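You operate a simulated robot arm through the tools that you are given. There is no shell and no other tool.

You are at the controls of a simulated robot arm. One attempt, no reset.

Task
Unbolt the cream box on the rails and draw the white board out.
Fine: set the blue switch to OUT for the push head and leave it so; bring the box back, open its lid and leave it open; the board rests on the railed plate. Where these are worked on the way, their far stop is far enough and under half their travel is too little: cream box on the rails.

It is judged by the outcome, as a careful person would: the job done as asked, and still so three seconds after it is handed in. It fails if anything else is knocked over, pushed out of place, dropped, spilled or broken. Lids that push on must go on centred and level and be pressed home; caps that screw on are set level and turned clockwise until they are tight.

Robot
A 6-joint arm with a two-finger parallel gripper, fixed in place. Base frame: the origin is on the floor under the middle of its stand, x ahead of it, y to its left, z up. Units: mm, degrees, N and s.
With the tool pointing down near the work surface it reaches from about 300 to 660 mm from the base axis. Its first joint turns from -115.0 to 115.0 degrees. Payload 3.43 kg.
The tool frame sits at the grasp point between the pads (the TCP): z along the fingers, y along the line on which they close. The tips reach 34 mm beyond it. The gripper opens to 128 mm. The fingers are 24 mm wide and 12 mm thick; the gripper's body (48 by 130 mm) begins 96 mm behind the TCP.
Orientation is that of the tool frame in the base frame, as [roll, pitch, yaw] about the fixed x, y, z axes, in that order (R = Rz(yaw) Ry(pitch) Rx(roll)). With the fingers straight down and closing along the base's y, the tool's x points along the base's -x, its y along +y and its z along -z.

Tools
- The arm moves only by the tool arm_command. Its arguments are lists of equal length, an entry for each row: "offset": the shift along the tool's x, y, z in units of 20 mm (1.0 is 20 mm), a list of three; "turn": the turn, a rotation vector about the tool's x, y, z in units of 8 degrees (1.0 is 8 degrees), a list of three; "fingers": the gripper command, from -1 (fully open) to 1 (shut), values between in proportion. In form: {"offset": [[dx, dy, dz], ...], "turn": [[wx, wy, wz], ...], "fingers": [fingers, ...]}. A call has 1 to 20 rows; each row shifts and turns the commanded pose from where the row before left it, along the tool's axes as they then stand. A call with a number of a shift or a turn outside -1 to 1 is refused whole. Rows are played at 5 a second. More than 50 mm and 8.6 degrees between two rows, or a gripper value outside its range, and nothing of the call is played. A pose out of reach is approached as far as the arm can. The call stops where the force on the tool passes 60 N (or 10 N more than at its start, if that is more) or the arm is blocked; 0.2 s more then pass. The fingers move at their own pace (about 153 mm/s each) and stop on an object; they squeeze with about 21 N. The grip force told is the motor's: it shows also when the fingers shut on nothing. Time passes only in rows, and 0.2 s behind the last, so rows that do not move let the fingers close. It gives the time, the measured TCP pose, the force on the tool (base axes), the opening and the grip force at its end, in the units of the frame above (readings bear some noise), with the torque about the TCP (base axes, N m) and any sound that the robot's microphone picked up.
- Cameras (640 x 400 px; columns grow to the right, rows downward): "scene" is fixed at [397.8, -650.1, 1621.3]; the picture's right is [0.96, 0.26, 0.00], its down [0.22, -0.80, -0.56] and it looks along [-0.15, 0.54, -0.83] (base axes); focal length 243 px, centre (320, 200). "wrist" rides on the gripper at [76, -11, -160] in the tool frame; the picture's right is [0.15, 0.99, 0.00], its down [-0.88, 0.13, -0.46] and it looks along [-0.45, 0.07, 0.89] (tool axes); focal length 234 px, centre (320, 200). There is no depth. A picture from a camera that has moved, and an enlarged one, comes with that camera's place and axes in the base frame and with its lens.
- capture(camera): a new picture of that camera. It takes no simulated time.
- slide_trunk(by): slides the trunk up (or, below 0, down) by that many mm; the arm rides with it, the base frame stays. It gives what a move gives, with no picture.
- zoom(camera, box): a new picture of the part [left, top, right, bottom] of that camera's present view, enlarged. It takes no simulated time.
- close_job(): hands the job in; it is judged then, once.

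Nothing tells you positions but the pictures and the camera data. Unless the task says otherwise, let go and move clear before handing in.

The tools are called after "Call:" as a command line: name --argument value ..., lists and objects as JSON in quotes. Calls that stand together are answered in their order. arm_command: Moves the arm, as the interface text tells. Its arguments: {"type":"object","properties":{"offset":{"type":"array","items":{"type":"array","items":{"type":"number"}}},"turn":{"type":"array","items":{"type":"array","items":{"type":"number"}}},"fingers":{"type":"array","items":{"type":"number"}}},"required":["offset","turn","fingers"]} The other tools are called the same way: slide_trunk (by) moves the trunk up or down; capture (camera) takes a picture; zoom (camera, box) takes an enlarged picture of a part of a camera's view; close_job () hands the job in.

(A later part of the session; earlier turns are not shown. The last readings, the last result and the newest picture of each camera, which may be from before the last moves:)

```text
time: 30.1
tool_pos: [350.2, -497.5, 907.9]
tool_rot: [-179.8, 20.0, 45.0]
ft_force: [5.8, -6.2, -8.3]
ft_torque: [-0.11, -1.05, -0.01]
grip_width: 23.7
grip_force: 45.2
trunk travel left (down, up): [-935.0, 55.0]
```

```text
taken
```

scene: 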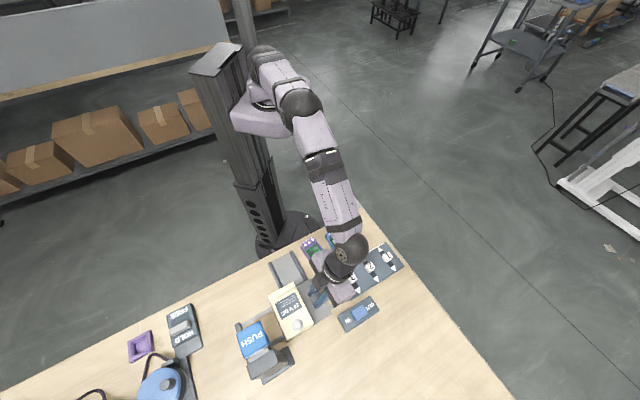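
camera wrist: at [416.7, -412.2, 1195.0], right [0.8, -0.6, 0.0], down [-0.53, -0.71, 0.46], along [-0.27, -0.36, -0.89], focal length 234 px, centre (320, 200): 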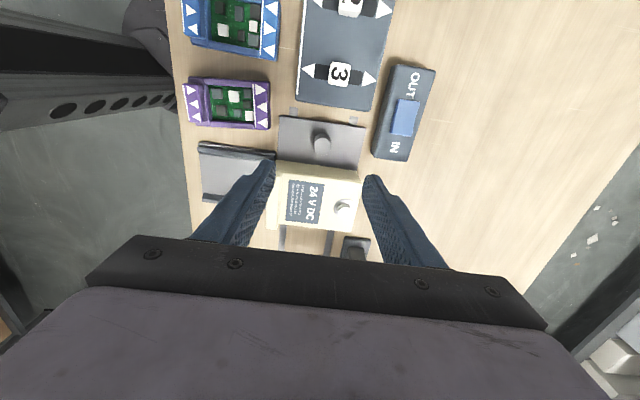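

It slides freely. I'll continue toward the stop, watching clearance to the PUSH head.

Call:
arm_command --offset '[[-0.235, 0.015, 0.1], [-0.47, 0.01, 0.19], [-0.47, 0.01, 0.19], [-0.47, 0.01, 0.18], [-0.47, 0.01, 0.171], [-0.235, 0, 0.0855], [0, 0, 0]]' --turn '[[0, 0, 0], [0, 0, 0], [0, 0, 0], [0, 0, 0], [0, 0, 0], [0, 0, 0], [0, 0, 0]]' --fingers '[1, 1, 1, 1, 1, 1, 1]'

Call:
zoom --camera "scene" --box '[220, 240, 380, 390]'

Call:
capture --camera "wrist"

```text
time: 31.7
tool_pos: [315.4, -533.6, 907.5]
tool_rot: [-179.9, 20.0, 45.0]
ft_force: [2.7, -3.4, -1.4]
ft_torque: [-0.2, -0.63, -0.03]
grip_width: 23.6
grip_force: 44.9
trunk travel left (down, up): [-935.0, 55.0]
```

```text
2.67 times, centred on (300, 315) of scene
camera zoom: at [397.8, -650.1, 1621.3], right [0.96, 0.26, 0.0], down [0.22, -0.8, -0.56], along [-0.15, 0.54, -0.83], focal length 648 px, centre (373, -107)
```

zoom: 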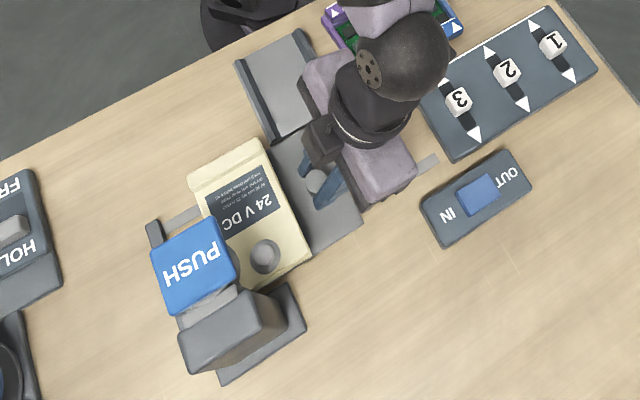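

```text
taken
camera wrist: at [396.7, -436.1, 1032.2], right [0.8, -0.6, -0.05], down [-0.38, -0.57, 0.73], along [-0.47, -0.56, -0.68], focal length 234 px, centre (320, 200)
```

wrist: 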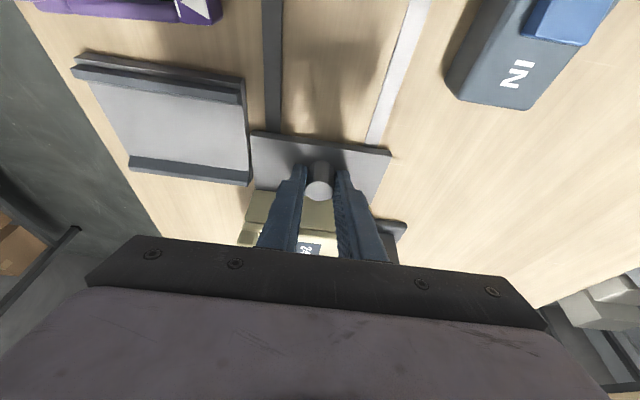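

89 mm done, about 38 mm left, clearance is good. Continuing slowly to the stop.

Call:
arm_command --offset '[[-0.235, 0.01, 0.0855], [-0.47, 0.01, 0.171], [-0.47, 0.01, 0.171], [-0.235, 0, 0.0855], [-0.141, 0, 0.051], [-0.141, 0, 0.051], [0, 0, 0]]' --turn '[[0, 0, 0], [0, 0, 0], [0, 0, 0], [0, 0, 0], [0, 0, 0], [0, 0, 0], [0, 0, 0]]' --fingers '[1, 1, 1, 1, 1, 1, 1]'

Call:
zoom --camera "scene" --box '[220, 260, 340, 390]'

```text
time: 33.3
tool_pos: [289.4, -559.5, 907.3]
tool_rot: [-179.8, 20.0, 45.0]
ft_force: [-3.2, -2.2, 1.9]
ft_torque: [-0.09, -0.52, 0.02]
grip_width: 23.6
grip_force: 45.2
trunk travel left (down, up): [-935.0, 55.0]
```

```text
3.08 times, centred on (280, 325) of scene
camera zoom: at [397.8, -650.1, 1621.3], right [0.96, 0.26, 0.0], down [0.22, -0.8, -0.56], along [-0.15, 0.54, -0.83], focal length 748 px, centre (443, -185)
```

zoom: 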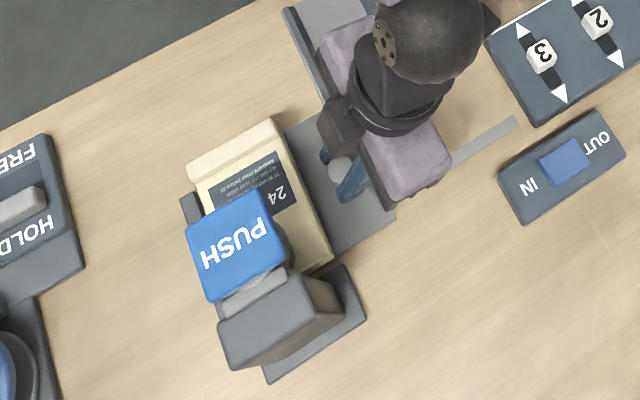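

Call:
arm_command --offset '[[-0.094, 0, 0.034], [-0.094, 0, 0.034], [-0.094, 0, 0.034], [-0.094, 0, 0.034], [0, 0, 0]]' --turn '[[0, 0, 0], [0, 0, 0], [0, 0, 0], [0, 0, 0], [0, 0, 0]]' --fingers '[1, 1, 1, 1, 1]'

Call:
zoom --camera "scene" --box '[230, 290, 310, 370]'

```text
time: 34.5
tool_pos: [287.1, -562.5, 908.3]
tool_rot: [-179.9, 19.8, 45.2]
ft_force: [10.8, 15.6, -0.3]
ft_torque: [0.14, -0.77, 0.09]
grip_width: 23.5
grip_force: 44.5
trunk travel left (down, up): [-935.0, 55.0]
```

```text
5.00 times, centred on (270, 330) of scene
camera zoom: at [397.8, -650.1, 1621.3], right [0.96, 0.26, 0.0], down [0.22, -0.8, -0.56], along [-0.15, 0.54, -0.83], focal length 1216 px, centre (570, -450)
```

zoom: 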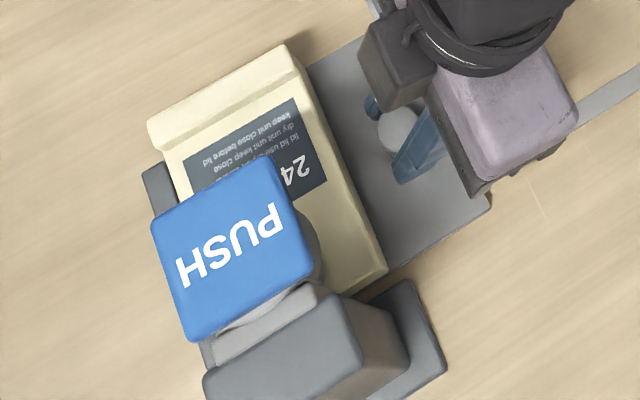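

The carriage is at the far stop (19 N against it, 130 mm travelled), with the bolt under the PUSH head. I'll release the knob and retract along the tool axis.

Call:
arm_command --offset '[[0, 0, 0], [0, 0, 0], [0, 0, -0.5], [0, 0, -1], [0, 0, -1], [0, 0, -1], [0, 0, -1], [0, 0, -1], [0, 0, -1], [0, 0, 0]]' --turn '[[0, 0, 0], [0, 0, 0], [0, 0, 0], [0, 0, 0], [0, 0, 0], [0, 0, 0], [0, 0, 0], [0, 0, 0], [0, 0, 0], [0, 0, 0]]' --fingers '[0.22, 0.22, 0.22, 0.22, 0.22, 0.22, 0.22, 0.22, 0.22, 0.22]'

Call:
capture --camera "wrist"

Call:
zoom --camera "scene" --box '[220, 260, 340, 390]'

```text
time: 36.7
tool_pos: [315.7, -534.9, 1030.2]
tool_rot: [-179.9, 20.0, 45.0]
ft_force: [-0.4, 0.0, -0.1]
ft_torque: [0.0, -0.01, -0.04]
grip_width: 49.6
grip_force: 0.1
trunk travel left (down, up): [-935.0, 55.0]
```

```text
taken
camera wrist: at [397.7, -436.5, 1155.1], right [0.8, -0.6, -0.05], down [-0.38, -0.57, 0.73], along [-0.47, -0.56, -0.68], focal length 234 px, centre (320, 200)
```

wrist: 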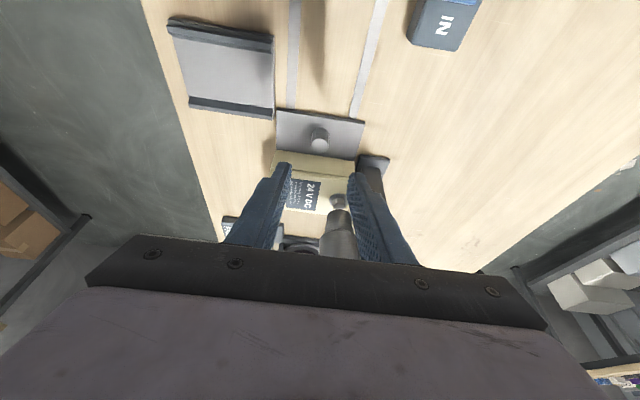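

```text
3.08 times, centred on (280, 325) of scene
camera zoom: at [397.8, -650.1, 1621.3], right [0.96, 0.26, 0.0], down [0.22, -0.8, -0.56], along [-0.15, 0.54, -0.83], focal length 748 px, centre (443, -185)
```

zoom: 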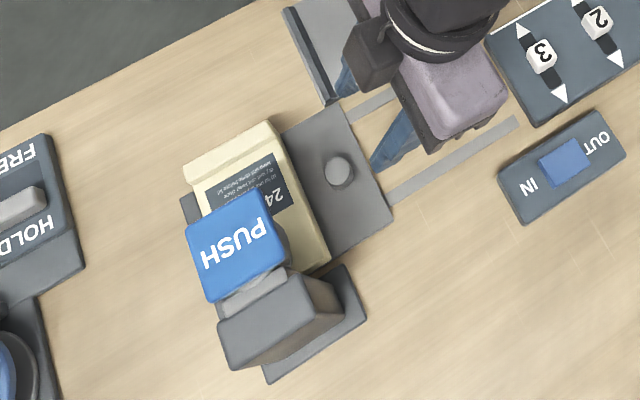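

Call:
zoom --camera "wrist" --box '[260, 100, 400, 260]'

```text
2.50 times, centred on (330, 180) of wrist
camera zoom: at [397.7, -436.5, 1155.1], right [0.8, -0.6, -0.05], down [-0.38, -0.57, 0.73], along [-0.47, -0.56, -0.68], focal length 585 px, centre (295, 250)
```

zoom: 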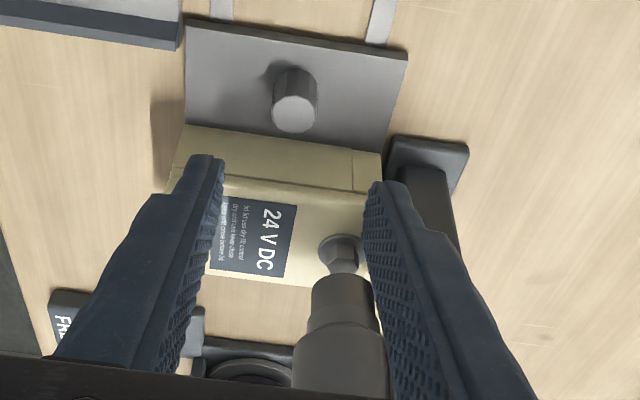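

The socket sits right above the bolt. Next I'll press the blue PUSH cap from above (about (257, −645), top z≈1060): straighten the tool, rise, turn toward the radial direction and close the fingers.

Call:
arm_command --offset '[[0, 0, 0], [0, 0, 0], [0, 0, 0], [0, 0, -1], [0, 0, -1], [0, 0, -1], [0, 0, -1], [0, 0, -1], [0, 0, -0.5], [0, 0, 0], [0, 0, 0], [0, 0, 0], [0, 0, 0], [0, 0, 0], [0, 0, 0], [0, 0, 0], [0, 0, 0], [0, 0, 0], [0, 0, 0]]' --turn '[[0, 0.8333, 0], [0, 0.8333, 0], [0, 0.8333, 0], [0, 0, 0], [0, 0, 0], [0, 0, 0], [0, 0, 0], [0, 0, 0], [0, 0, 0], [0, 0, -0.93], [0, 0, -0.93], [0, 0, -0.93], [0, 0, -0.93], [0, 0, -0.93], [0, 0, -0.93], [0, 0, -0.93], [0, 0, -0.93], [0, 0, -0.93], [0, 0, 0]]' --fingers '[0.22, 0.22, 0.22, 0.22, 0.22, 0.22, 0.22, 0.22, 0.22, 0.5, 1, 1, 1, 1, 1, 1, 1, 1, 1]'

Call:
capture --camera "wrist"

Call:
capture --camera "scene"

```text
time: 40.7
tool_pos: [314.6, -529.2, 1139.5]
tool_rot: [180.0, -0.1, 112.0]
ft_force: [-0.5, 0.5, -0.6]
ft_torque: [0.0, 0.03, 0.01]
grip_width: 0.3
grip_force: 21.0
out of reach, approached as far as the arm can: row 9
trunk travel left (down, up): [-935.0, 55.0]
```

```text
taken
camera wrist: at [276.6, -463.0, 1299.3], right [0.86, 0.51, 0.0], down [0.45, -0.77, 0.45], along [0.23, -0.39, -0.89], focal length 234 px, centre (320, 200)
```

wrist: 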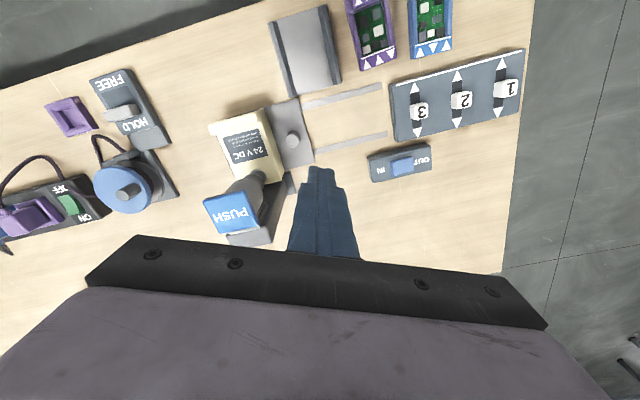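

```text
taken
```

scene: 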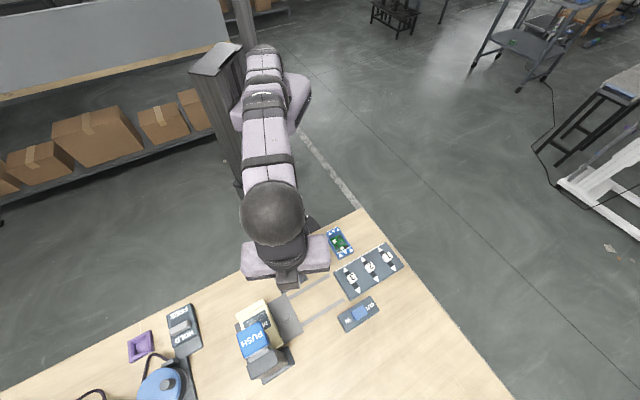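

Call:
zoom --camera "wrist" --box '[190, 150, 310, 250]'

Call:
arm_command --offset '[[0, 0, 0], [0, 0, 0], [0, 0, 0], [0, 0, 0]]' --turn '[[0, -1, 0], [0, -1, 0], [0, -1, 0], [0, 0, 0]]' --fingers '[1, 1, 1, 1]'

Call:
zoom --camera "wrist" --box '[180, 80, 340, 220]'

```text
4.00 times, centred on (250, 200) of wrist
camera zoom: at [276.6, -463.0, 1299.3], right [0.86, 0.51, 0.0], down [0.45, -0.77, 0.45], along [0.23, -0.39, -0.89], focal length 937 px, centre (600, 200)
```

zoom: 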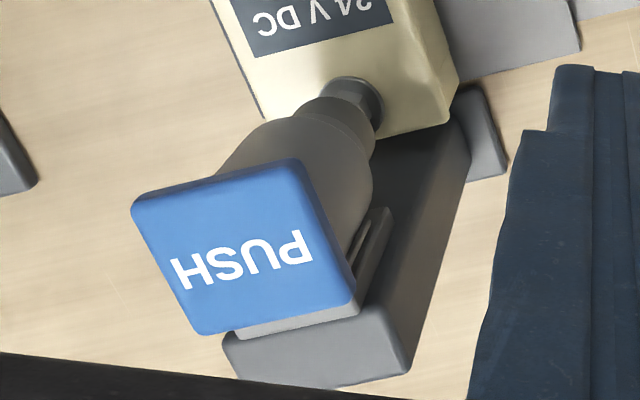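

```text
time: 41.7
tool_pos: [314.6, -530.6, 1138.7]
tool_rot: [180.0, 23.8, 112.0]
ft_force: [0.3, -0.3, -0.2]
ft_torque: [0.03, 0.01, 0.01]
grip_width: 0.0
grip_force: 20.9
trunk travel left (down, up): [-935.0, 55.0]
```

```text
2.86 times, centred on (260, 150) of wrist
camera zoom: at [254.8, -409.1, 1254.3], right [0.87, 0.49, -0.06], down [0.35, -0.53, 0.77], along [0.35, -0.69, -0.63], focal length 669 px, centre (491, 343)
```

zoom: 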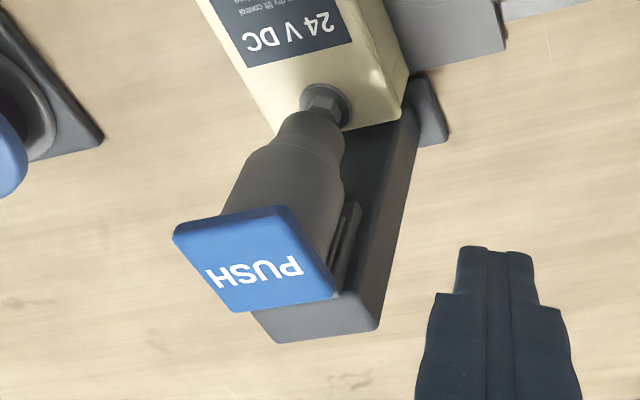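

Cap centre re-measured at about (255, −645), top z≈1048. Moving the closed fingertips to 20 mm above it.

Call:
arm_command --offset '[[-0.5, -0.813, 0.5425], [-0.5, -0.813, 0.5425], [-0.5, -0.813, 0.5425], [-0.5, -0.813, 0.5425], [-0.5, -0.813, 0.5425], [-0.5, -0.813, 0.5425], [0, 0, 0]]' --turn '[[0, 0, 0], [0, 0, 0], [0, 0, 0], [0, 0, 0], [0, 0, 0], [0, 0, 0], [0, 0, 0]]' --fingers '[1, 1, 1, 1, 1, 1, 1]'

Call:
capture --camera "wrist"

Call:
zoom --camera "scene" --box '[210, 270, 310, 390]'

```text
time: 43.3
tool_pos: [252.6, -641.9, 1105.5]
tool_rot: [179.9, 24.0, 112.0]
ft_force: [0.0, 0.7, -0.1]
ft_torque: [-0.03, -0.01, 0.04]
grip_width: 0.0
grip_force: 21.0
trunk travel left (down, up): [-935.0, 55.0]
```

```text
taken
camera wrist: at [193.4, -520.7, 1220.5], right [0.87, 0.49, -0.06], down [0.35, -0.53, 0.77], along [0.35, -0.69, -0.63], focal length 234 px, centre (320, 200)
```

wrist: 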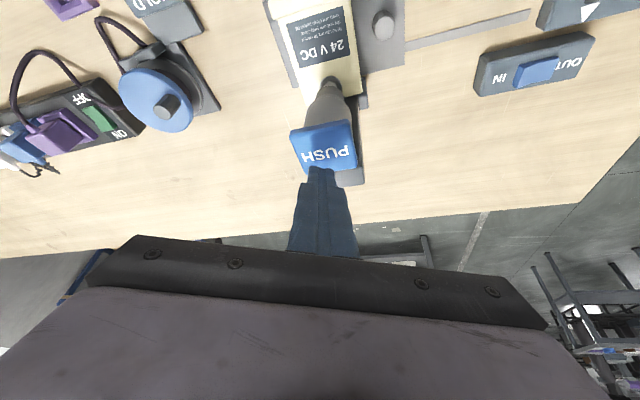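

```text
3.33 times, centred on (260, 330) of scene
camera zoom: at [397.8, -650.1, 1621.3], right [0.96, 0.26, 0.0], down [0.22, -0.8, -0.56], along [-0.15, 0.54, -0.83], focal length 810 px, centre (520, -233)
```

zoom: 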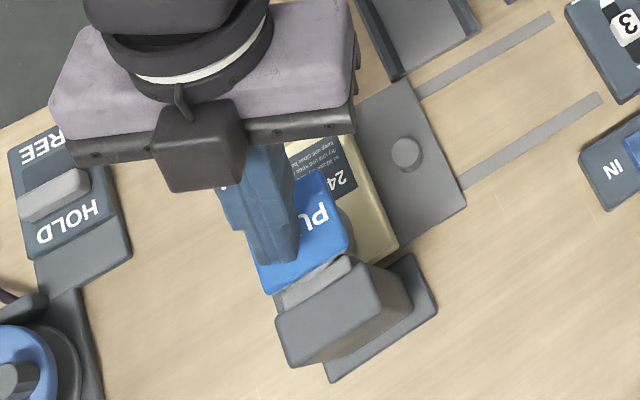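

Aligned over the cap centre. Pressing down slowly.

Call:
arm_command --offset '[[0.081, 0, 0.183], [0.081, 0, 0.183], [0.081, 0, 0.183], [0.081, 0, 0.183], [0.061, 0, 0.137], [0.061, 0, 0.137], [0.061, 0, 0.137], [0, 0, 0]]' --turn '[[0, 0, 0], [0, 0, 0], [0, 0, 0], [0, 0, 0], [0, 0, 0], [0, 0, 0], [0, 0, 0], [0, 0, 0]]' --fingers '[1, 1, 1, 1, 1, 1, 1, 1]'

Call:
zoom --camera "wrist" --box '[240, 60, 400, 200]'

```text
time: 45.1
tool_pos: [254.1, -642.6, 1079.9]
tool_rot: [179.9, 24.0, 112.0]
ft_force: [-1.5, -0.4, 2.0]
ft_torque: [-0.04, 0.03, 0.01]
grip_width: 0.1
grip_force: 20.9
trunk travel left (down, up): [-935.0, 55.0]
```

```text
2.86 times, centred on (320, 130) of wrist
camera zoom: at [194.5, -520.9, 1194.9], right [0.87, 0.49, -0.06], down [0.35, -0.53, 0.77], along [0.35, -0.69, -0.63], focal length 669 px, centre (320, 400)
```

zoom: 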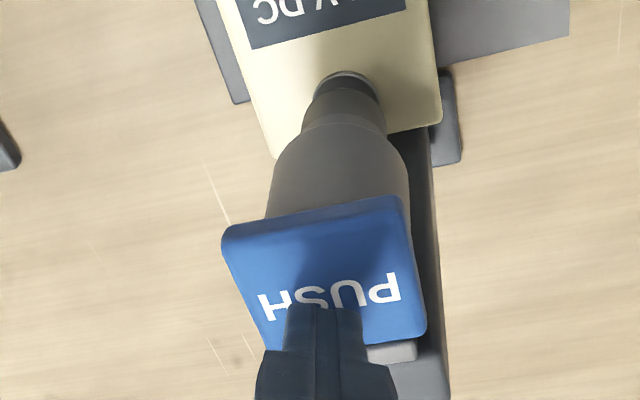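

Just touching the cap now. Continuing the press.

Call:
arm_command --offset '[[0.061, 0, 0.137], [0.061, 0, 0.137], [0.061, 0, 0.137], [0.061, 0, 0.137], [0.061, 0, 0.137], [0.061, 0, 0.137], [0, 0, 0]]' --turn '[[0, 0, 0], [0, 0, 0], [0, 0, 0], [0, 0, 0], [0, 0, 0], [0, 0, 0], [0, 0, 0]]' --fingers '[1, 1, 1, 1, 1, 1, 1]'

Call:
zoom --camera "wrist" --box '[240, 60, 400, 200]'

```text
time: 46.7
tool_pos: [252.8, -640.8, 1067.0]
tool_rot: [-179.9, 24.6, 112.0]
ft_force: [0.8, 2.9, 20.0]
ft_torque: [0.05, -0.04, -0.02]
grip_width: 0.0
grip_force: 20.7
trunk travel left (down, up): [-935.0, 55.0]
```

```text
2.86 times, centred on (320, 130) of wrist
camera zoom: at [193.3, -518.8, 1181.3], right [0.87, 0.49, -0.06], down [0.35, -0.52, 0.78], along [0.35, -0.7, -0.62], focal length 669 px, centre (320, 400)
```

zoom: 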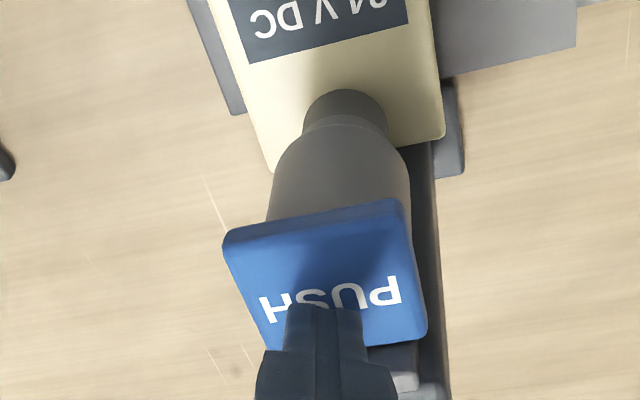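

The head moved down about 13 mm over the bolt, with 20 N resistance. I'll press further and hold.

Call:
arm_command --offset '[[0.061, 0, 0.137], [0.061, 0, 0.137], [0.061, 0, 0.137], [0.061, 0, 0.137], [0, 0, 0], [0, 0, 0], [0, 0, 0], [0, 0, 0], [0, 0, 0]]' --turn '[[0, 0, 0], [0, 0, 0], [0, 0, 0], [0, 0, 0], [0, 0, 0], [0, 0, 0], [0, 0, 0], [0, 0, 0], [0, 0, 0]]' --fingers '[1, 1, 1, 1, 1, 1, 1, 1, 1]'

Call:
zoom --camera "wrist" --box '[240, 60, 400, 200]'

```text
time: 47.9
tool_pos: [256.1, -649.9, 1072.6]
tool_rot: [-179.8, 26.4, 112.0]
ft_force: [-2.0, 7.4, 22.5]
ft_torque: [0.25, 0.03, 0.04]
grip_width: 0.0
grip_force: 20.6
trunk travel left (down, up): [-935.0, 55.0]
stopped in row 5: the force on the tool passed its limit at 61 N (the readings are from after the stop); the commanded pose is now the measured one
```

```text
2.86 times, centred on (320, 130) of wrist
camera zoom: at [194.4, -523.8, 1182.4], right [0.87, 0.49, -0.07], down [0.34, -0.49, 0.8], along [0.36, -0.72, -0.6], focal length 669 px, centre (320, 400)
```

zoom: 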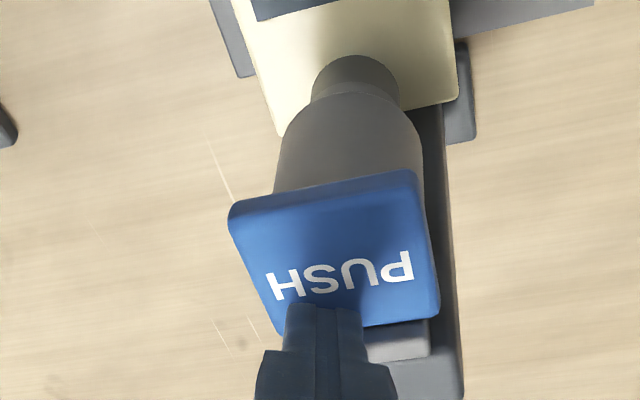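

The limit tripped at 61 N, and the tip is still resting on the cap at about 22 N. I'll hold here a while and look at the state.

Call:
arm_command --offset '[[0.02, 0, 0.046], [0.02, 0, 0.046], [0, 0, 0], [0, 0, 0], [0, 0, 0], [0, 0, 0], [0, 0, 0], [0, 0, 0], [0, 0, 0], [0, 0, 0], [0, 0, 0], [0, 0, 0]]' --turn '[[0, 0, 0], [0, 0, 0], [0, 0, 0], [0, 0, 0], [0, 0, 0], [0, 0, 0], [0, 0, 0], [0, 0, 0], [0, 0, 0], [0, 0, 0], [0, 0, 0], [0, 0, 0]]' --fingers '[1, 1, 1, 1, 1, 1, 1, 1, 1, 1, 1, 1]'

Call:
zoom --camera "wrist" --box '[240, 40, 400, 200]'

Call:
zoom --camera "scene" --box '[230, 290, 310, 390]'

```text
time: 50.5
tool_pos: [255.1, -649.7, 1076.9]
tool_rot: [-179.6, 27.1, 112.1]
ft_force: [-3.8, 2.2, 39.7]
ft_torque: [-0.1, 0.07, -0.23]
grip_width: 0.4
grip_force: 21.0
trunk travel left (down, up): [-935.0, 55.0]
```

```text
2.50 times, centred on (320, 120) of wrist
camera zoom: at [193.9, -522.3, 1185.3], right [0.87, 0.49, -0.07], down [0.34, -0.48, 0.81], along [0.36, -0.72, -0.59], focal length 585 px, centre (320, 400)
```

zoom: 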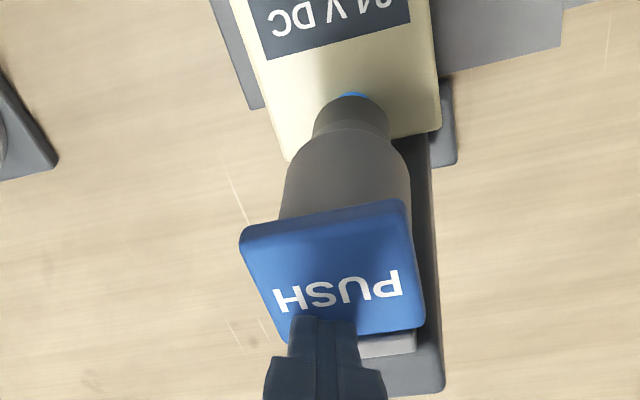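

```text
4.00 times, centred on (270, 340) of scene
camera zoom: at [397.8, -650.1, 1621.3], right [0.96, 0.26, 0.0], down [0.22, -0.8, -0.56], along [-0.15, 0.54, -0.83], focal length 973 px, centre (520, -360)
```

zoom: 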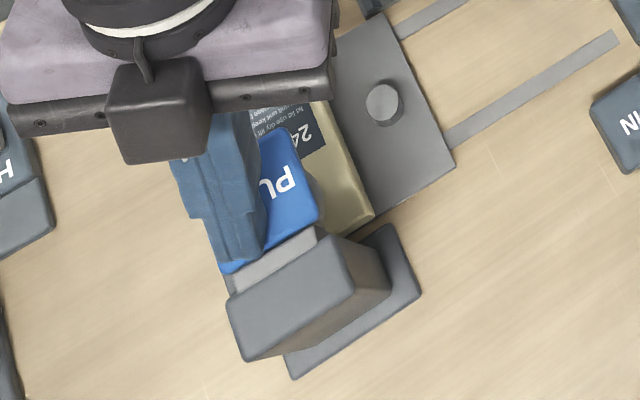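

The head is rising under my press and a blue band has appeared under the socket, so the bolt seems to be unscrewing while pressed. I'll keep holding, easing up slightly to stay under the force limit.

Call:
arm_command --offset '[[0, 0, 0], [-0.02, 0, -0.046], [0, 0, 0], [0, 0, 0], [-0.02, 0, -0.046], [0, 0, 0], [0, 0, 0], [0, 0, 0], [0, 0, 0], [0, 0, 0]]' --turn '[[0, 0, 0], [0, 0, 0], [0, 0, 0], [0, 0, 0], [0, 0, 0], [0, 0, 0], [0, 0, 0], [0, 0, 0], [0, 0, 0], [0, 0, 0]]' --fingers '[1, 1, 1, 1, 1, 1, 1, 1, 1, 1]'

Call:
zoom --camera "wrist" --box '[240, 40, 400, 200]'

```text
time: 52.7
tool_pos: [255.3, -650.0, 1077.6]
tool_rot: [-179.8, 26.9, 112.1]
ft_force: [-0.5, 1.0, 35.9]
ft_torque: [-0.1, -0.06, -0.06]
grip_width: 0.3
grip_force: 21.3
trunk travel left (down, up): [-935.0, 55.0]
```

```text
2.50 times, centred on (320, 120) of wrist
camera zoom: at [194.1, -522.7, 1185.8], right [0.87, 0.49, -0.07], down [0.34, -0.49, 0.8], along [0.36, -0.72, -0.59], focal length 585 px, centre (320, 400)
```

zoom: 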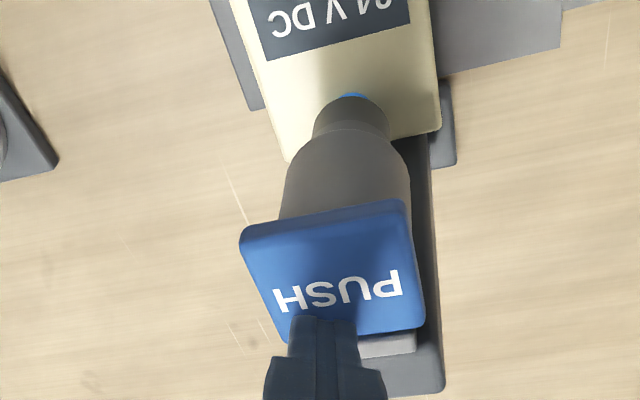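

No more change, so the bolt appears fully backed out, showing its blue band. I'll lift off and inspect.

Call:
arm_command --offset '[[-0.08, 0, -0.183], [-0.2, 0, -0.45], [-0.4, 0, -0.9], [-0.4, 0, -0.9], [0, 0, 0]]' --turn '[[0, 0, 0], [0, 0, 0], [0, 0, 0], [0, 0, 0], [0, 0, 0]]' --fingers '[1, 1, 1, 1, 1]'

Call:
zoom --camera "wrist" --box '[240, 20, 400, 180]'

Call:
capture --camera "wrist"

```text
time: 53.9
tool_pos: [254.1, -647.7, 1118.0]
tool_rot: [-179.8, 25.4, 112.0]
ft_force: [-0.1, 0.2, 0.1]
ft_torque: [0.01, 0.01, -0.01]
grip_width: 0.0
grip_force: 20.9
trunk travel left (down, up): [-935.0, 55.0]
```

```text
2.50 times, centred on (320, 100) of wrist
camera zoom: at [194.9, -523.2, 1229.3], right [0.87, 0.49, -0.07], down [0.35, -0.51, 0.79], along [0.36, -0.71, -0.61], focal length 585 px, centre (320, 450)
```

zoom: 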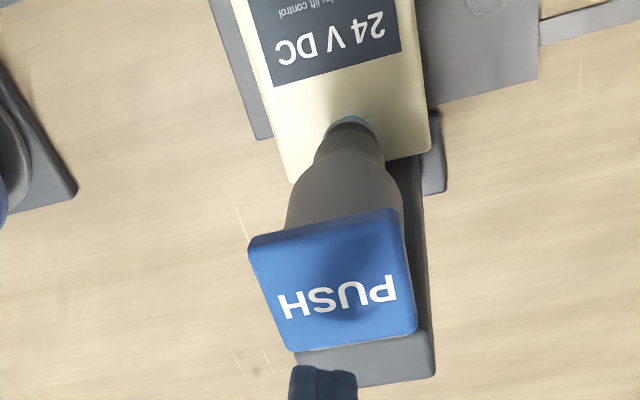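

```text
taken
camera wrist: at [194.9, -523.2, 1229.3], right [0.87, 0.49, -0.07], down [0.35, -0.51, 0.79], along [0.36, -0.71, -0.61], focal length 234 px, centre (320, 200)
```

wrist: 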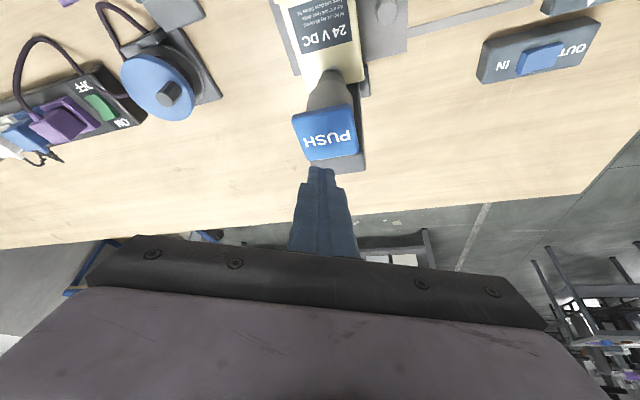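

I'll go back to the knob: retreat inward, straighten the tool, rotate to yaw 45, then look at the bolt on the way.

Call:
arm_command --offset '[[0.5417, 0.824, -0.451], [0.5417, 0.824, -0.451], [0.5417, 0.824, -0.451], [0.5417, 0.824, -0.451], [0.5417, 0.824, -0.451], [0.5417, 0.824, -0.451], [0, 0, 0], [0, 0, 0], [0, 0, 0], [0, 0, 0], [0, 0, 0], [0, 0, 0], [0, 0, 0], [0, 0, 0], [0, 0, 0], [0, 0, 0], [0, 0, 0], [0, 0, 0], [0, 0, 0]]' --turn '[[0, 0, 0], [0, 0, 0], [0, 0, 0], [0, 0, 0], [0, 0, 0], [0, 0, 0], [0, 0.794, 0], [0, 0.794, 0], [0, 0.794, 0], [0, 0.794, 0], [0, 0, 0.93], [0, 0, 0.93], [0, 0, 0.93], [0, 0, 0.93], [0, 0, 0.93], [0, 0, 0.93], [0, 0, 0.93], [0, 0, 0.93], [0, 0, 0.93]]' --fingers '[1, 1, 1, 1, 1, 1, 1, 1, 1, 1, 0.22, 0.22, 0.22, 0.22, 0.22, 0.22, 0.22, 0.22, 0.22]'

Call:
capture --camera "wrist"

Call:
zoom --camera "scene" --box '[220, 260, 340, 390]'

```text
time: 57.9
tool_pos: [314.7, -531.3, 1137.5]
tool_rot: [179.9, 0.2, 44.7]
ft_force: [0.3, 0.3, 0.0]
ft_torque: [0.0, -0.02, 0.01]
grip_width: 49.7
grip_force: 0.0
out of reach, approached as far as the arm can: row 13
trunk travel left (down, up): [-935.0, 55.0]
```

```text
taken
camera wrist: at [362.0, -468.4, 1297.7], right [0.8, -0.6, 0.0], down [-0.53, -0.71, 0.46], along [-0.27, -0.37, -0.89], focal length 234 px, centre (320, 200)
```

wrist: 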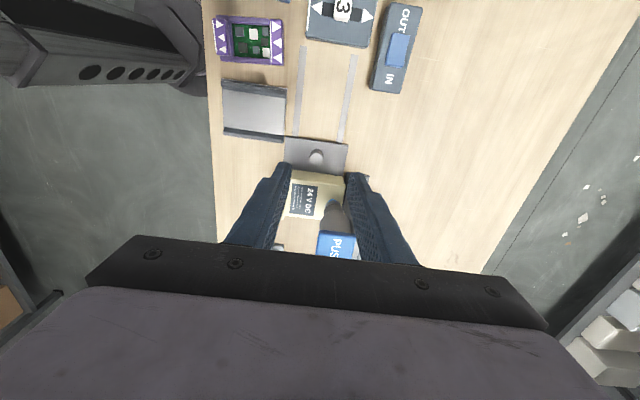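

```text
3.08 times, centred on (280, 325) of scene
camera zoom: at [397.8, -650.1, 1621.3], right [0.96, 0.26, 0.0], down [0.22, -0.8, -0.56], along [-0.15, 0.54, -0.83], focal length 748 px, centre (443, -185)
```

zoom: 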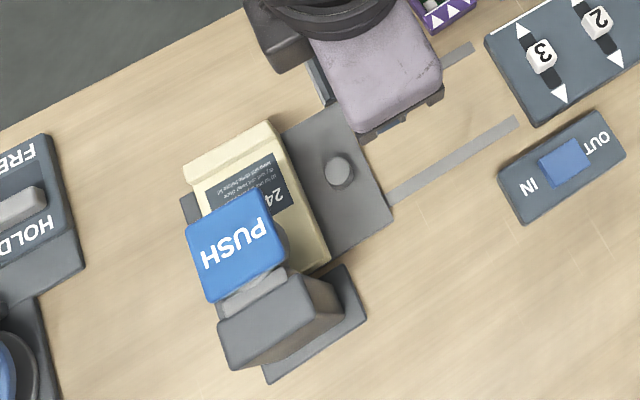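

Now tilt away from the PUSH head again and descend to the knob along the tool axis.

Call:
arm_command --offset '[[0, 0, 0], [0, 0, 0], [0, 0, 0], [0.281, 0.013, 0.928], [0.281, 0.013, 0.928], [0.281, 0.013, 0.928], [0.281, 0.013, 0.928], [0.281, 0.013, 0.928], [0.281, 0.013, 0.928], [0.281, 0.013, 0.928], [0, 0, 0.9], [0, 0, 0.9], [0, 0, 0.9], [0, 0, 0.9], [0, 0, 0]]' --turn '[[0, -0.8333, 0], [0, -0.8333, 0], [0, -0.8333, 0], [0, 0, 0], [0, 0, 0], [0, 0, 0], [0, 0, 0], [0, 0, 0], [0, 0, 0], [0, 0, 0], [0, 0, 0], [0, 0, 0], [0, 0, 0], [0, 0, 0], [0, 0, 0]]' --fingers '[0.22, 0.22, 0.22, 0.22, 0.22, 0.22, 0.22, 0.22, 0.22, 0.22, 0.22, 0.22, 0.22, 0.22, 0.22]'

Call:
zoom --camera "wrist" --box '[240, 80, 400, 240]'

Call:
zoom --camera "scene" --box '[230, 270, 330, 370]'

```text
time: 61.1
tool_pos: [294.1, -559.3, 935.4]
tool_rot: [180.0, 20.3, 45.0]
ft_force: [-0.5, 0.4, 0.2]
ft_torque: [-0.01, 0.01, -0.03]
grip_width: 50.0
grip_force: 0.0
trunk travel left (down, up): [-935.0, 55.0]
```

```text
2.50 times, centred on (320, 160) of wrist
camera zoom: at [376.1, -459.3, 1059.0], right [0.8, -0.6, -0.05], down [-0.38, -0.56, 0.73], along [-0.47, -0.57, -0.68], focal length 585 px, centre (320, 300)
```

zoom: 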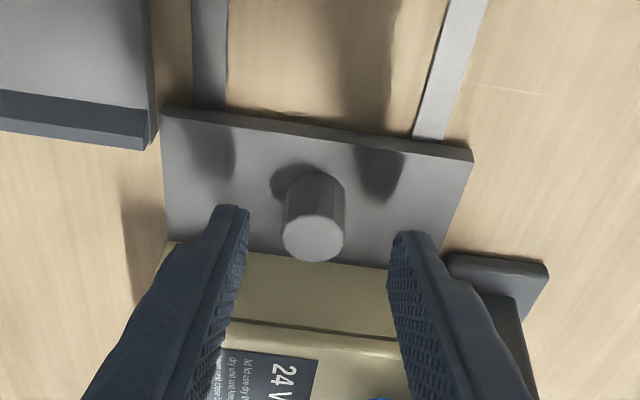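

```text
4.00 times, centred on (280, 320) of scene
camera zoom: at [397.8, -650.1, 1621.3], right [0.96, 0.26, 0.0], down [0.22, -0.8, -0.56], along [-0.15, 0.54, -0.83], focal length 973 px, centre (480, -280)
```

zoom: 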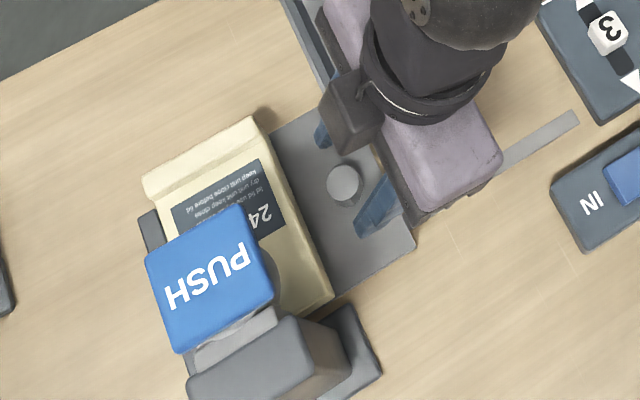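

Call:
arm_command --offset '[[0.12, -0.135, 0], [0, 0, 0.68], [0, 0, 0.66], [0, 0, 0], [0, 0, 0], [0, 0, 0], [0, 0, 0], [0, 0, 0]]' --turn '[[0, 0, 0], [0, 0, 0], [0, 0, 0], [0, 0, 0], [0, 0, 0], [0, 0, 0], [0, 0, 0], [0, 0, 0]]' --fingers '[0.22, 0.22, 0.22, 0.22, 0.7, 1, 1, 1]'

Call:
zoom --camera "wrist" --box '[240, 80, 400, 240]'

```text
time: 62.9
tool_pos: [286.6, -562.6, 908.6]
tool_rot: [179.9, 20.2, 44.9]
ft_force: [3.5, -3.1, 0.8]
ft_torque: [0.41, 0.19, 0.09]
grip_width: 23.4
grip_force: 45.2
trunk travel left (down, up): [-935.0, 55.0]
```

```text
2.50 times, centred on (320, 160) of wrist
camera zoom: at [369.1, -462.9, 1032.3], right [0.8, -0.6, -0.05], down [-0.38, -0.56, 0.73], along [-0.47, -0.57, -0.68], focal length 585 px, centre (320, 300)
```

zoom: 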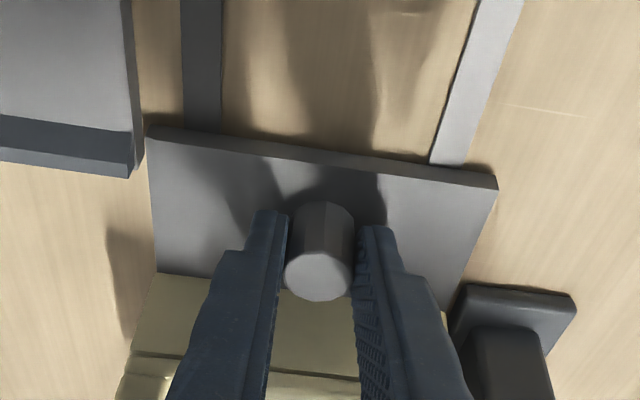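

Gripped again. I'll pull the carriage back 40 mm and inspect the bolt.

Call:
arm_command --offset '[[0.235, 0, -0.0855], [0.47, 0, -0.171], [0.47, 0, -0.171], [0.47, 0, -0.171], [0.235, 0, -0.0855], [0, 0, 0]]' --turn '[[0, 0, 0], [0, 0, 0], [0, 0, 0], [0, 0, 0], [0, 0, 0], [0, 0, 0]]' --fingers '[1, 1, 1, 1, 1, 1]'

Call:
zoom --camera "scene" --box '[230, 270, 330, 370]'

```text
time: 64.3
tool_pos: [314.6, -533.0, 908.6]
tool_rot: [179.7, 20.2, 45.0]
ft_force: [8.3, -8.0, 3.2]
ft_torque: [0.02, 0.25, 0.2]
grip_width: 23.6
grip_force: 45.2
trunk travel left (down, up): [-935.0, 55.0]
```

```text
4.00 times, centred on (280, 320) of scene
camera zoom: at [397.8, -650.1, 1621.3], right [0.96, 0.26, 0.0], down [0.22, -0.8, -0.56], along [-0.15, 0.54, -0.83], focal length 973 px, centre (480, -280)
```

zoom: 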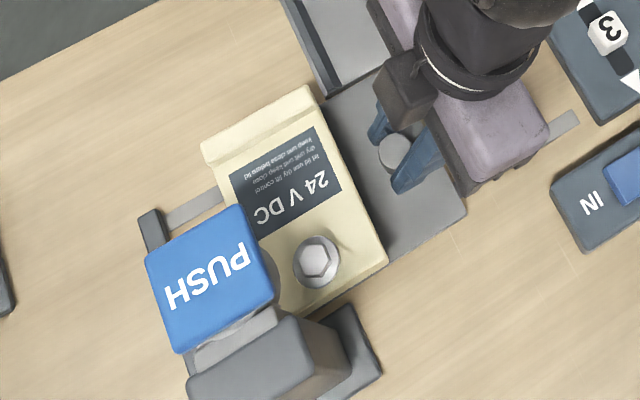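

Call:
zoom --camera "scene" --box '[265, 310, 305, 350]'

Call:
zoom --camera "wrist" --box '[220, 80, 420, 280]'

```text
10.00 times, centred on (285, 330) of scene
camera zoom: at [397.8, -650.1, 1621.3], right [0.96, 0.26, 0.0], down [0.22, -0.8, -0.56], along [-0.15, 0.54, -0.83], focal length 2432 px, centre (670, -1100)
```

zoom: 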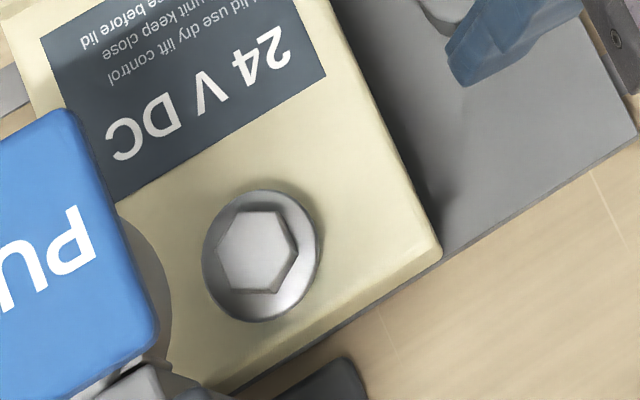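

```text
2.00 times, centred on (320, 180) of wrist
camera zoom: at [397.2, -434.5, 1032.3], right [0.8, -0.6, -0.05], down [-0.38, -0.56, 0.73], along [-0.47, -0.57, -0.68], focal length 468 px, centre (320, 240)
```

zoom: 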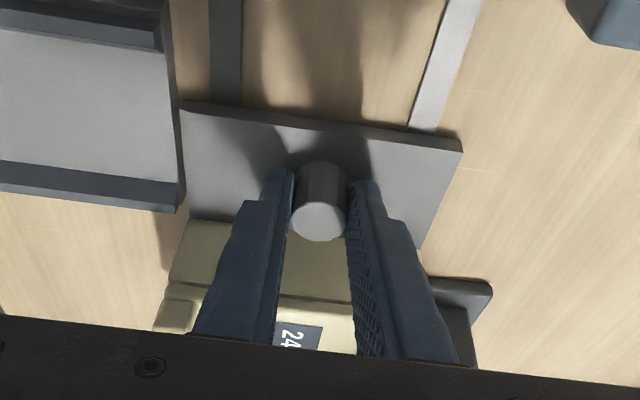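

The bolt head appears raised. I'll slide the carriage the remaining ~90 mm back home and then inspect the bolt from the side.

Call:
arm_command --offset '[[0.235, 0.04, -0.0855], [0.47, 0.01, -0.171], [0.47, 0, -0.171], [0.47, 0, -0.171], [0.47, 0, -0.171], [0.47, 0, -0.171], [0.47, 0, -0.171], [0.47, 0, -0.171], [0.235, 0, -0.0855], [0.141, 0, -0.051], [0, 0, 0]]' --turn '[[0, 0, 0], [0, 0, 0], [0, 0, 0], [0, 0, 0], [0, 0, 0], [0, 0, 0], [0, 0, 0], [0, 0, 0], [0, 0, 0], [0, 0, 0], [0, 0, 0]]' --fingers '[1, 1, 1, 1, 1, 1, 1, 1, 1, 1, 1]'

Call:
zoom --camera "scene" --box '[265, 248, 349, 332]'

```text
time: 66.7
tool_pos: [375.4, -472.3, 909.0]
tool_rot: [179.9, 20.2, 45.0]
ft_force: [5.5, -2.0, 4.7]
ft_torque: [-0.16, 0.63, 0.14]
grip_width: 23.5
grip_force: 45.2
trunk travel left (down, up): [-935.0, 55.0]
```

```text
4.76 times, centred on (307, 290) of scene
camera zoom: at [397.8, -650.1, 1621.3], right [0.96, 0.26, 0.0], down [0.22, -0.8, -0.56], along [-0.15, 0.54, -0.83], focal length 1158 px, centre (382, -229)
```

zoom: 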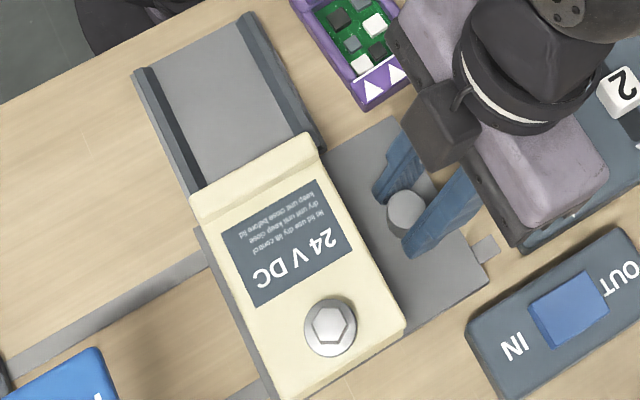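

The bolt is now raised (shifted outward in view relative to the box). A few more mm remain to the home stop.

Call:
arm_command --offset '[[0.141, 0, -0.055], [0.141, 0, -0.055], [0.094, 0, -0.034], [0.094, 0, -0.034], [0, 0, 0]]' --turn '[[0, 0, 0], [0, 0, 0], [0, 0, 0], [0, 0, 0], [0, 0, 0]]' --fingers '[1, 1, 1, 1, 1]'

Call:
zoom --camera "scene" --box '[265, 248, 349, 332]'

```text
time: 67.9
tool_pos: [378.2, -470.1, 907.9]
tool_rot: [179.8, 20.3, 45.0]
ft_force: [-9.4, -19.9, 6.1]
ft_torque: [0.1, 0.25, -0.08]
grip_width: 23.8
grip_force: 45.0
trunk travel left (down, up): [-935.0, 55.0]
```

```text
4.76 times, centred on (307, 290) of scene
camera zoom: at [397.8, -650.1, 1621.3], right [0.96, 0.26, 0.0], down [0.22, -0.8, -0.56], along [-0.15, 0.54, -0.83], focal length 1158 px, centre (382, -229)
```

zoom: 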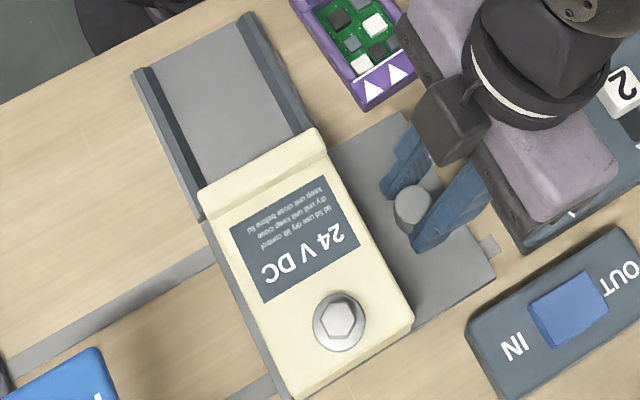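

The box is back at the home stop. I'll release, retract, and move to a viewpoint for studying the lid.

Call:
arm_command --offset '[[0, 0, 0], [0, 0, 0], [0, 0, -0.5], [0, 0, -1], [0, 0, -1], [0, 0, -1], [0, 0, -1], [0, 0, -1], [0, 0, -1], [0, 0, -1], [0, 0, -1], [0, 0, 0]]' --turn '[[0, 0, 0], [0, 0, 0], [0, 0, 0], [0, 0, 0], [0, 0, 0], [0, 0, 0], [0, 0, 0], [0, 0, 0], [0, 0, 0], [0, 0, 0], [0, 0, 0], [0, 0, 0]]' --fingers '[0.22, 0.22, 0.22, 0.22, 0.22, 0.22, 0.22, 0.22, 0.22, 0.22, 0.22, 0.22]'

Call:
capture --camera "wrist"

Call:
zoom --camera "scene" --box '[270, 260, 350, 340]'

```text
time: 70.5
tool_pos: [422.3, -424.1, 1068.5]
tool_rot: [179.9, 20.2, 44.9]
ft_force: [-0.4, 0.2, 0.9]
ft_torque: [0.05, 0.04, 0.01]
grip_width: 49.6
grip_force: 0.1
trunk travel left (down, up): [-935.0, 55.0]
```

```text
taken
camera wrist: at [504.5, -325.2, 1191.7], right [0.8, -0.6, -0.05], down [-0.38, -0.56, 0.73], along [-0.47, -0.56, -0.68], focal length 234 px, centre (320, 200)
```

wrist: 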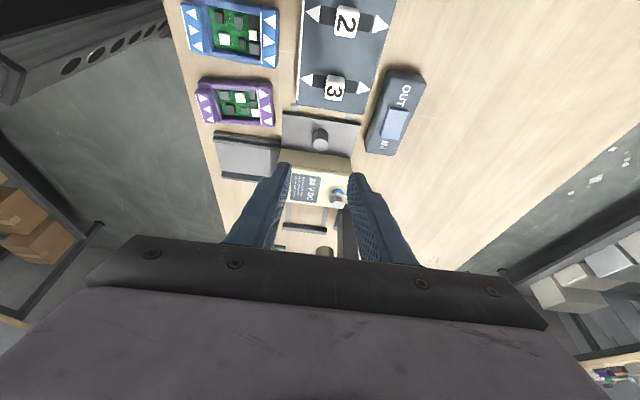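

```text
5.00 times, centred on (310, 300) of scene
camera zoom: at [397.8, -650.1, 1621.3], right [0.96, 0.26, 0.0], down [0.22, -0.8, -0.56], along [-0.15, 0.54, -0.83], focal length 1216 px, centre (370, -300)
```

zoom: 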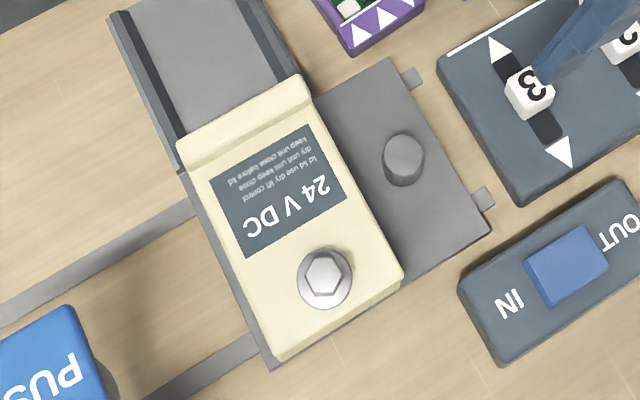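

Call:
zoom --camera "wrist" --box '[270, 100, 370, 230]'

```text
3.08 times, centred on (320, 165) of wrist
camera zoom: at [504.5, -325.2, 1191.7], right [0.8, -0.6, -0.05], down [-0.38, -0.56, 0.73], along [-0.47, -0.56, -0.68], focal length 720 px, centre (320, 308)
```

zoom: 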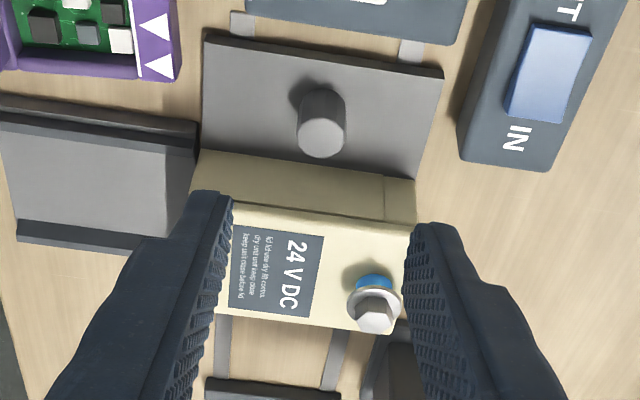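

The bolt is clearly raised with its blue shank showing, so the box is unbolted. Next I need to see the robot-facing end and the lid, so I'll turn the camera to look outward from the robot side.

Call:
arm_command --offset '[[0, 0, 0], [0, 0, 0], [0, 0, 0], [0, 0, 0], [0, 0, 0], [0, 0, 0], [0, 0, 0], [0, 0, 0], [0, 0, 0], [0, 0, 0], [0, 0, 0], [0, 0, 0], [0, 0, 0], [0, 0, 0], [0, 0, 0]]' --turn '[[0, 0.8333, 0], [0, 0.8333, 0], [0, 0.8333, 0], [0, 0, -0.9375], [0, 0, -0.9375], [0, 0, -0.9375], [0, 0, -0.9375], [0, 0, -0.9375], [0, 0, -0.9375], [0, 0, -0.9375], [0, 0, -0.9375], [0, 0, -0.9375], [0, 0, -0.9375], [0, 0, -0.9375], [0, 0, -0.9375]]' --fingers '[0.22, 0.22, 0.22, 0.22, 0.22, 0.22, 0.22, 0.22, 0.22, 0.22, 0.22, 0.22, 0.22, 0.22, 0.22]'

Call:
arm_command --offset '[[0.6, -0.75, 0.0], [0.6, -0.75, 0.0], [0.6, -0.75, 0.0], [0.6, -0.75, 0.0], [0.6, -0.75, 0.0], [0.6, -0.75, 0.0], [0, 0, 0], [0, 0, 0], [0, 0, 0], [0, 0, 0], [0, 0, 0]]' --turn '[[0, 0, 0], [0, 0, 0], [0, 0, 0], [0, 0, 0], [0, 0, 0], [0, 0, 0], [0, -1, 0], [0, -1, 0], [0, -1, 0], [0, -1, 0], [0, 0, 0]]' --fingers '[0.22, 0.22, 0.22, 0.22, 0.22, 0.22, 0.22, 0.22, 0.22, 0.22, 0.22]'

Call:
capture --camera "wrist"

```text
time: 73.7
tool_pos: [422.2, -424.6, 1068.0]
tool_rot: [-179.8, 0.1, 135.2]
ft_force: [-0.8, -0.2, -0.2]
ft_torque: [-0.01, 0.01, -0.02]
grip_width: 49.8
grip_force: 0.0
trunk travel left (down, up): [-935.0, 55.0]
```

```text
time: 76.1
tool_pos: [308.7, -437.1, 1068.1]
tool_rot: [179.9, 30.6, 135.3]
ft_force: [-0.6, 0.0, -0.1]
ft_torque: [0.03, 0.0, 0.01]
grip_width: 49.8
grip_force: 0.0
trunk travel left (down, up): [-935.0, 55.0]
```

```text
taken
camera wrist: at [198.2, -340.7, 1167.0], right [0.61, 0.79, -0.07], down [0.46, -0.28, 0.84], along [0.64, -0.54, -0.54], focal length 234 px, centre (320, 200)
```

wrist: 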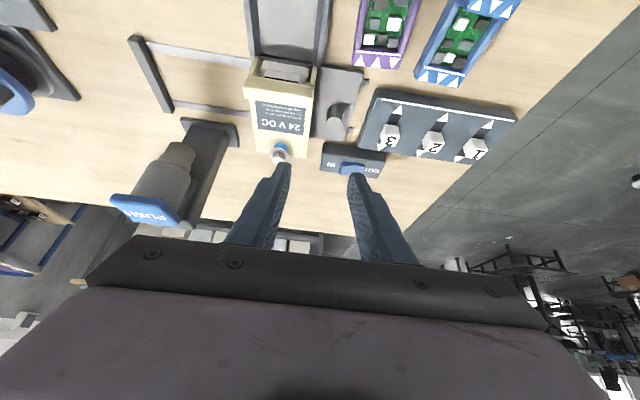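

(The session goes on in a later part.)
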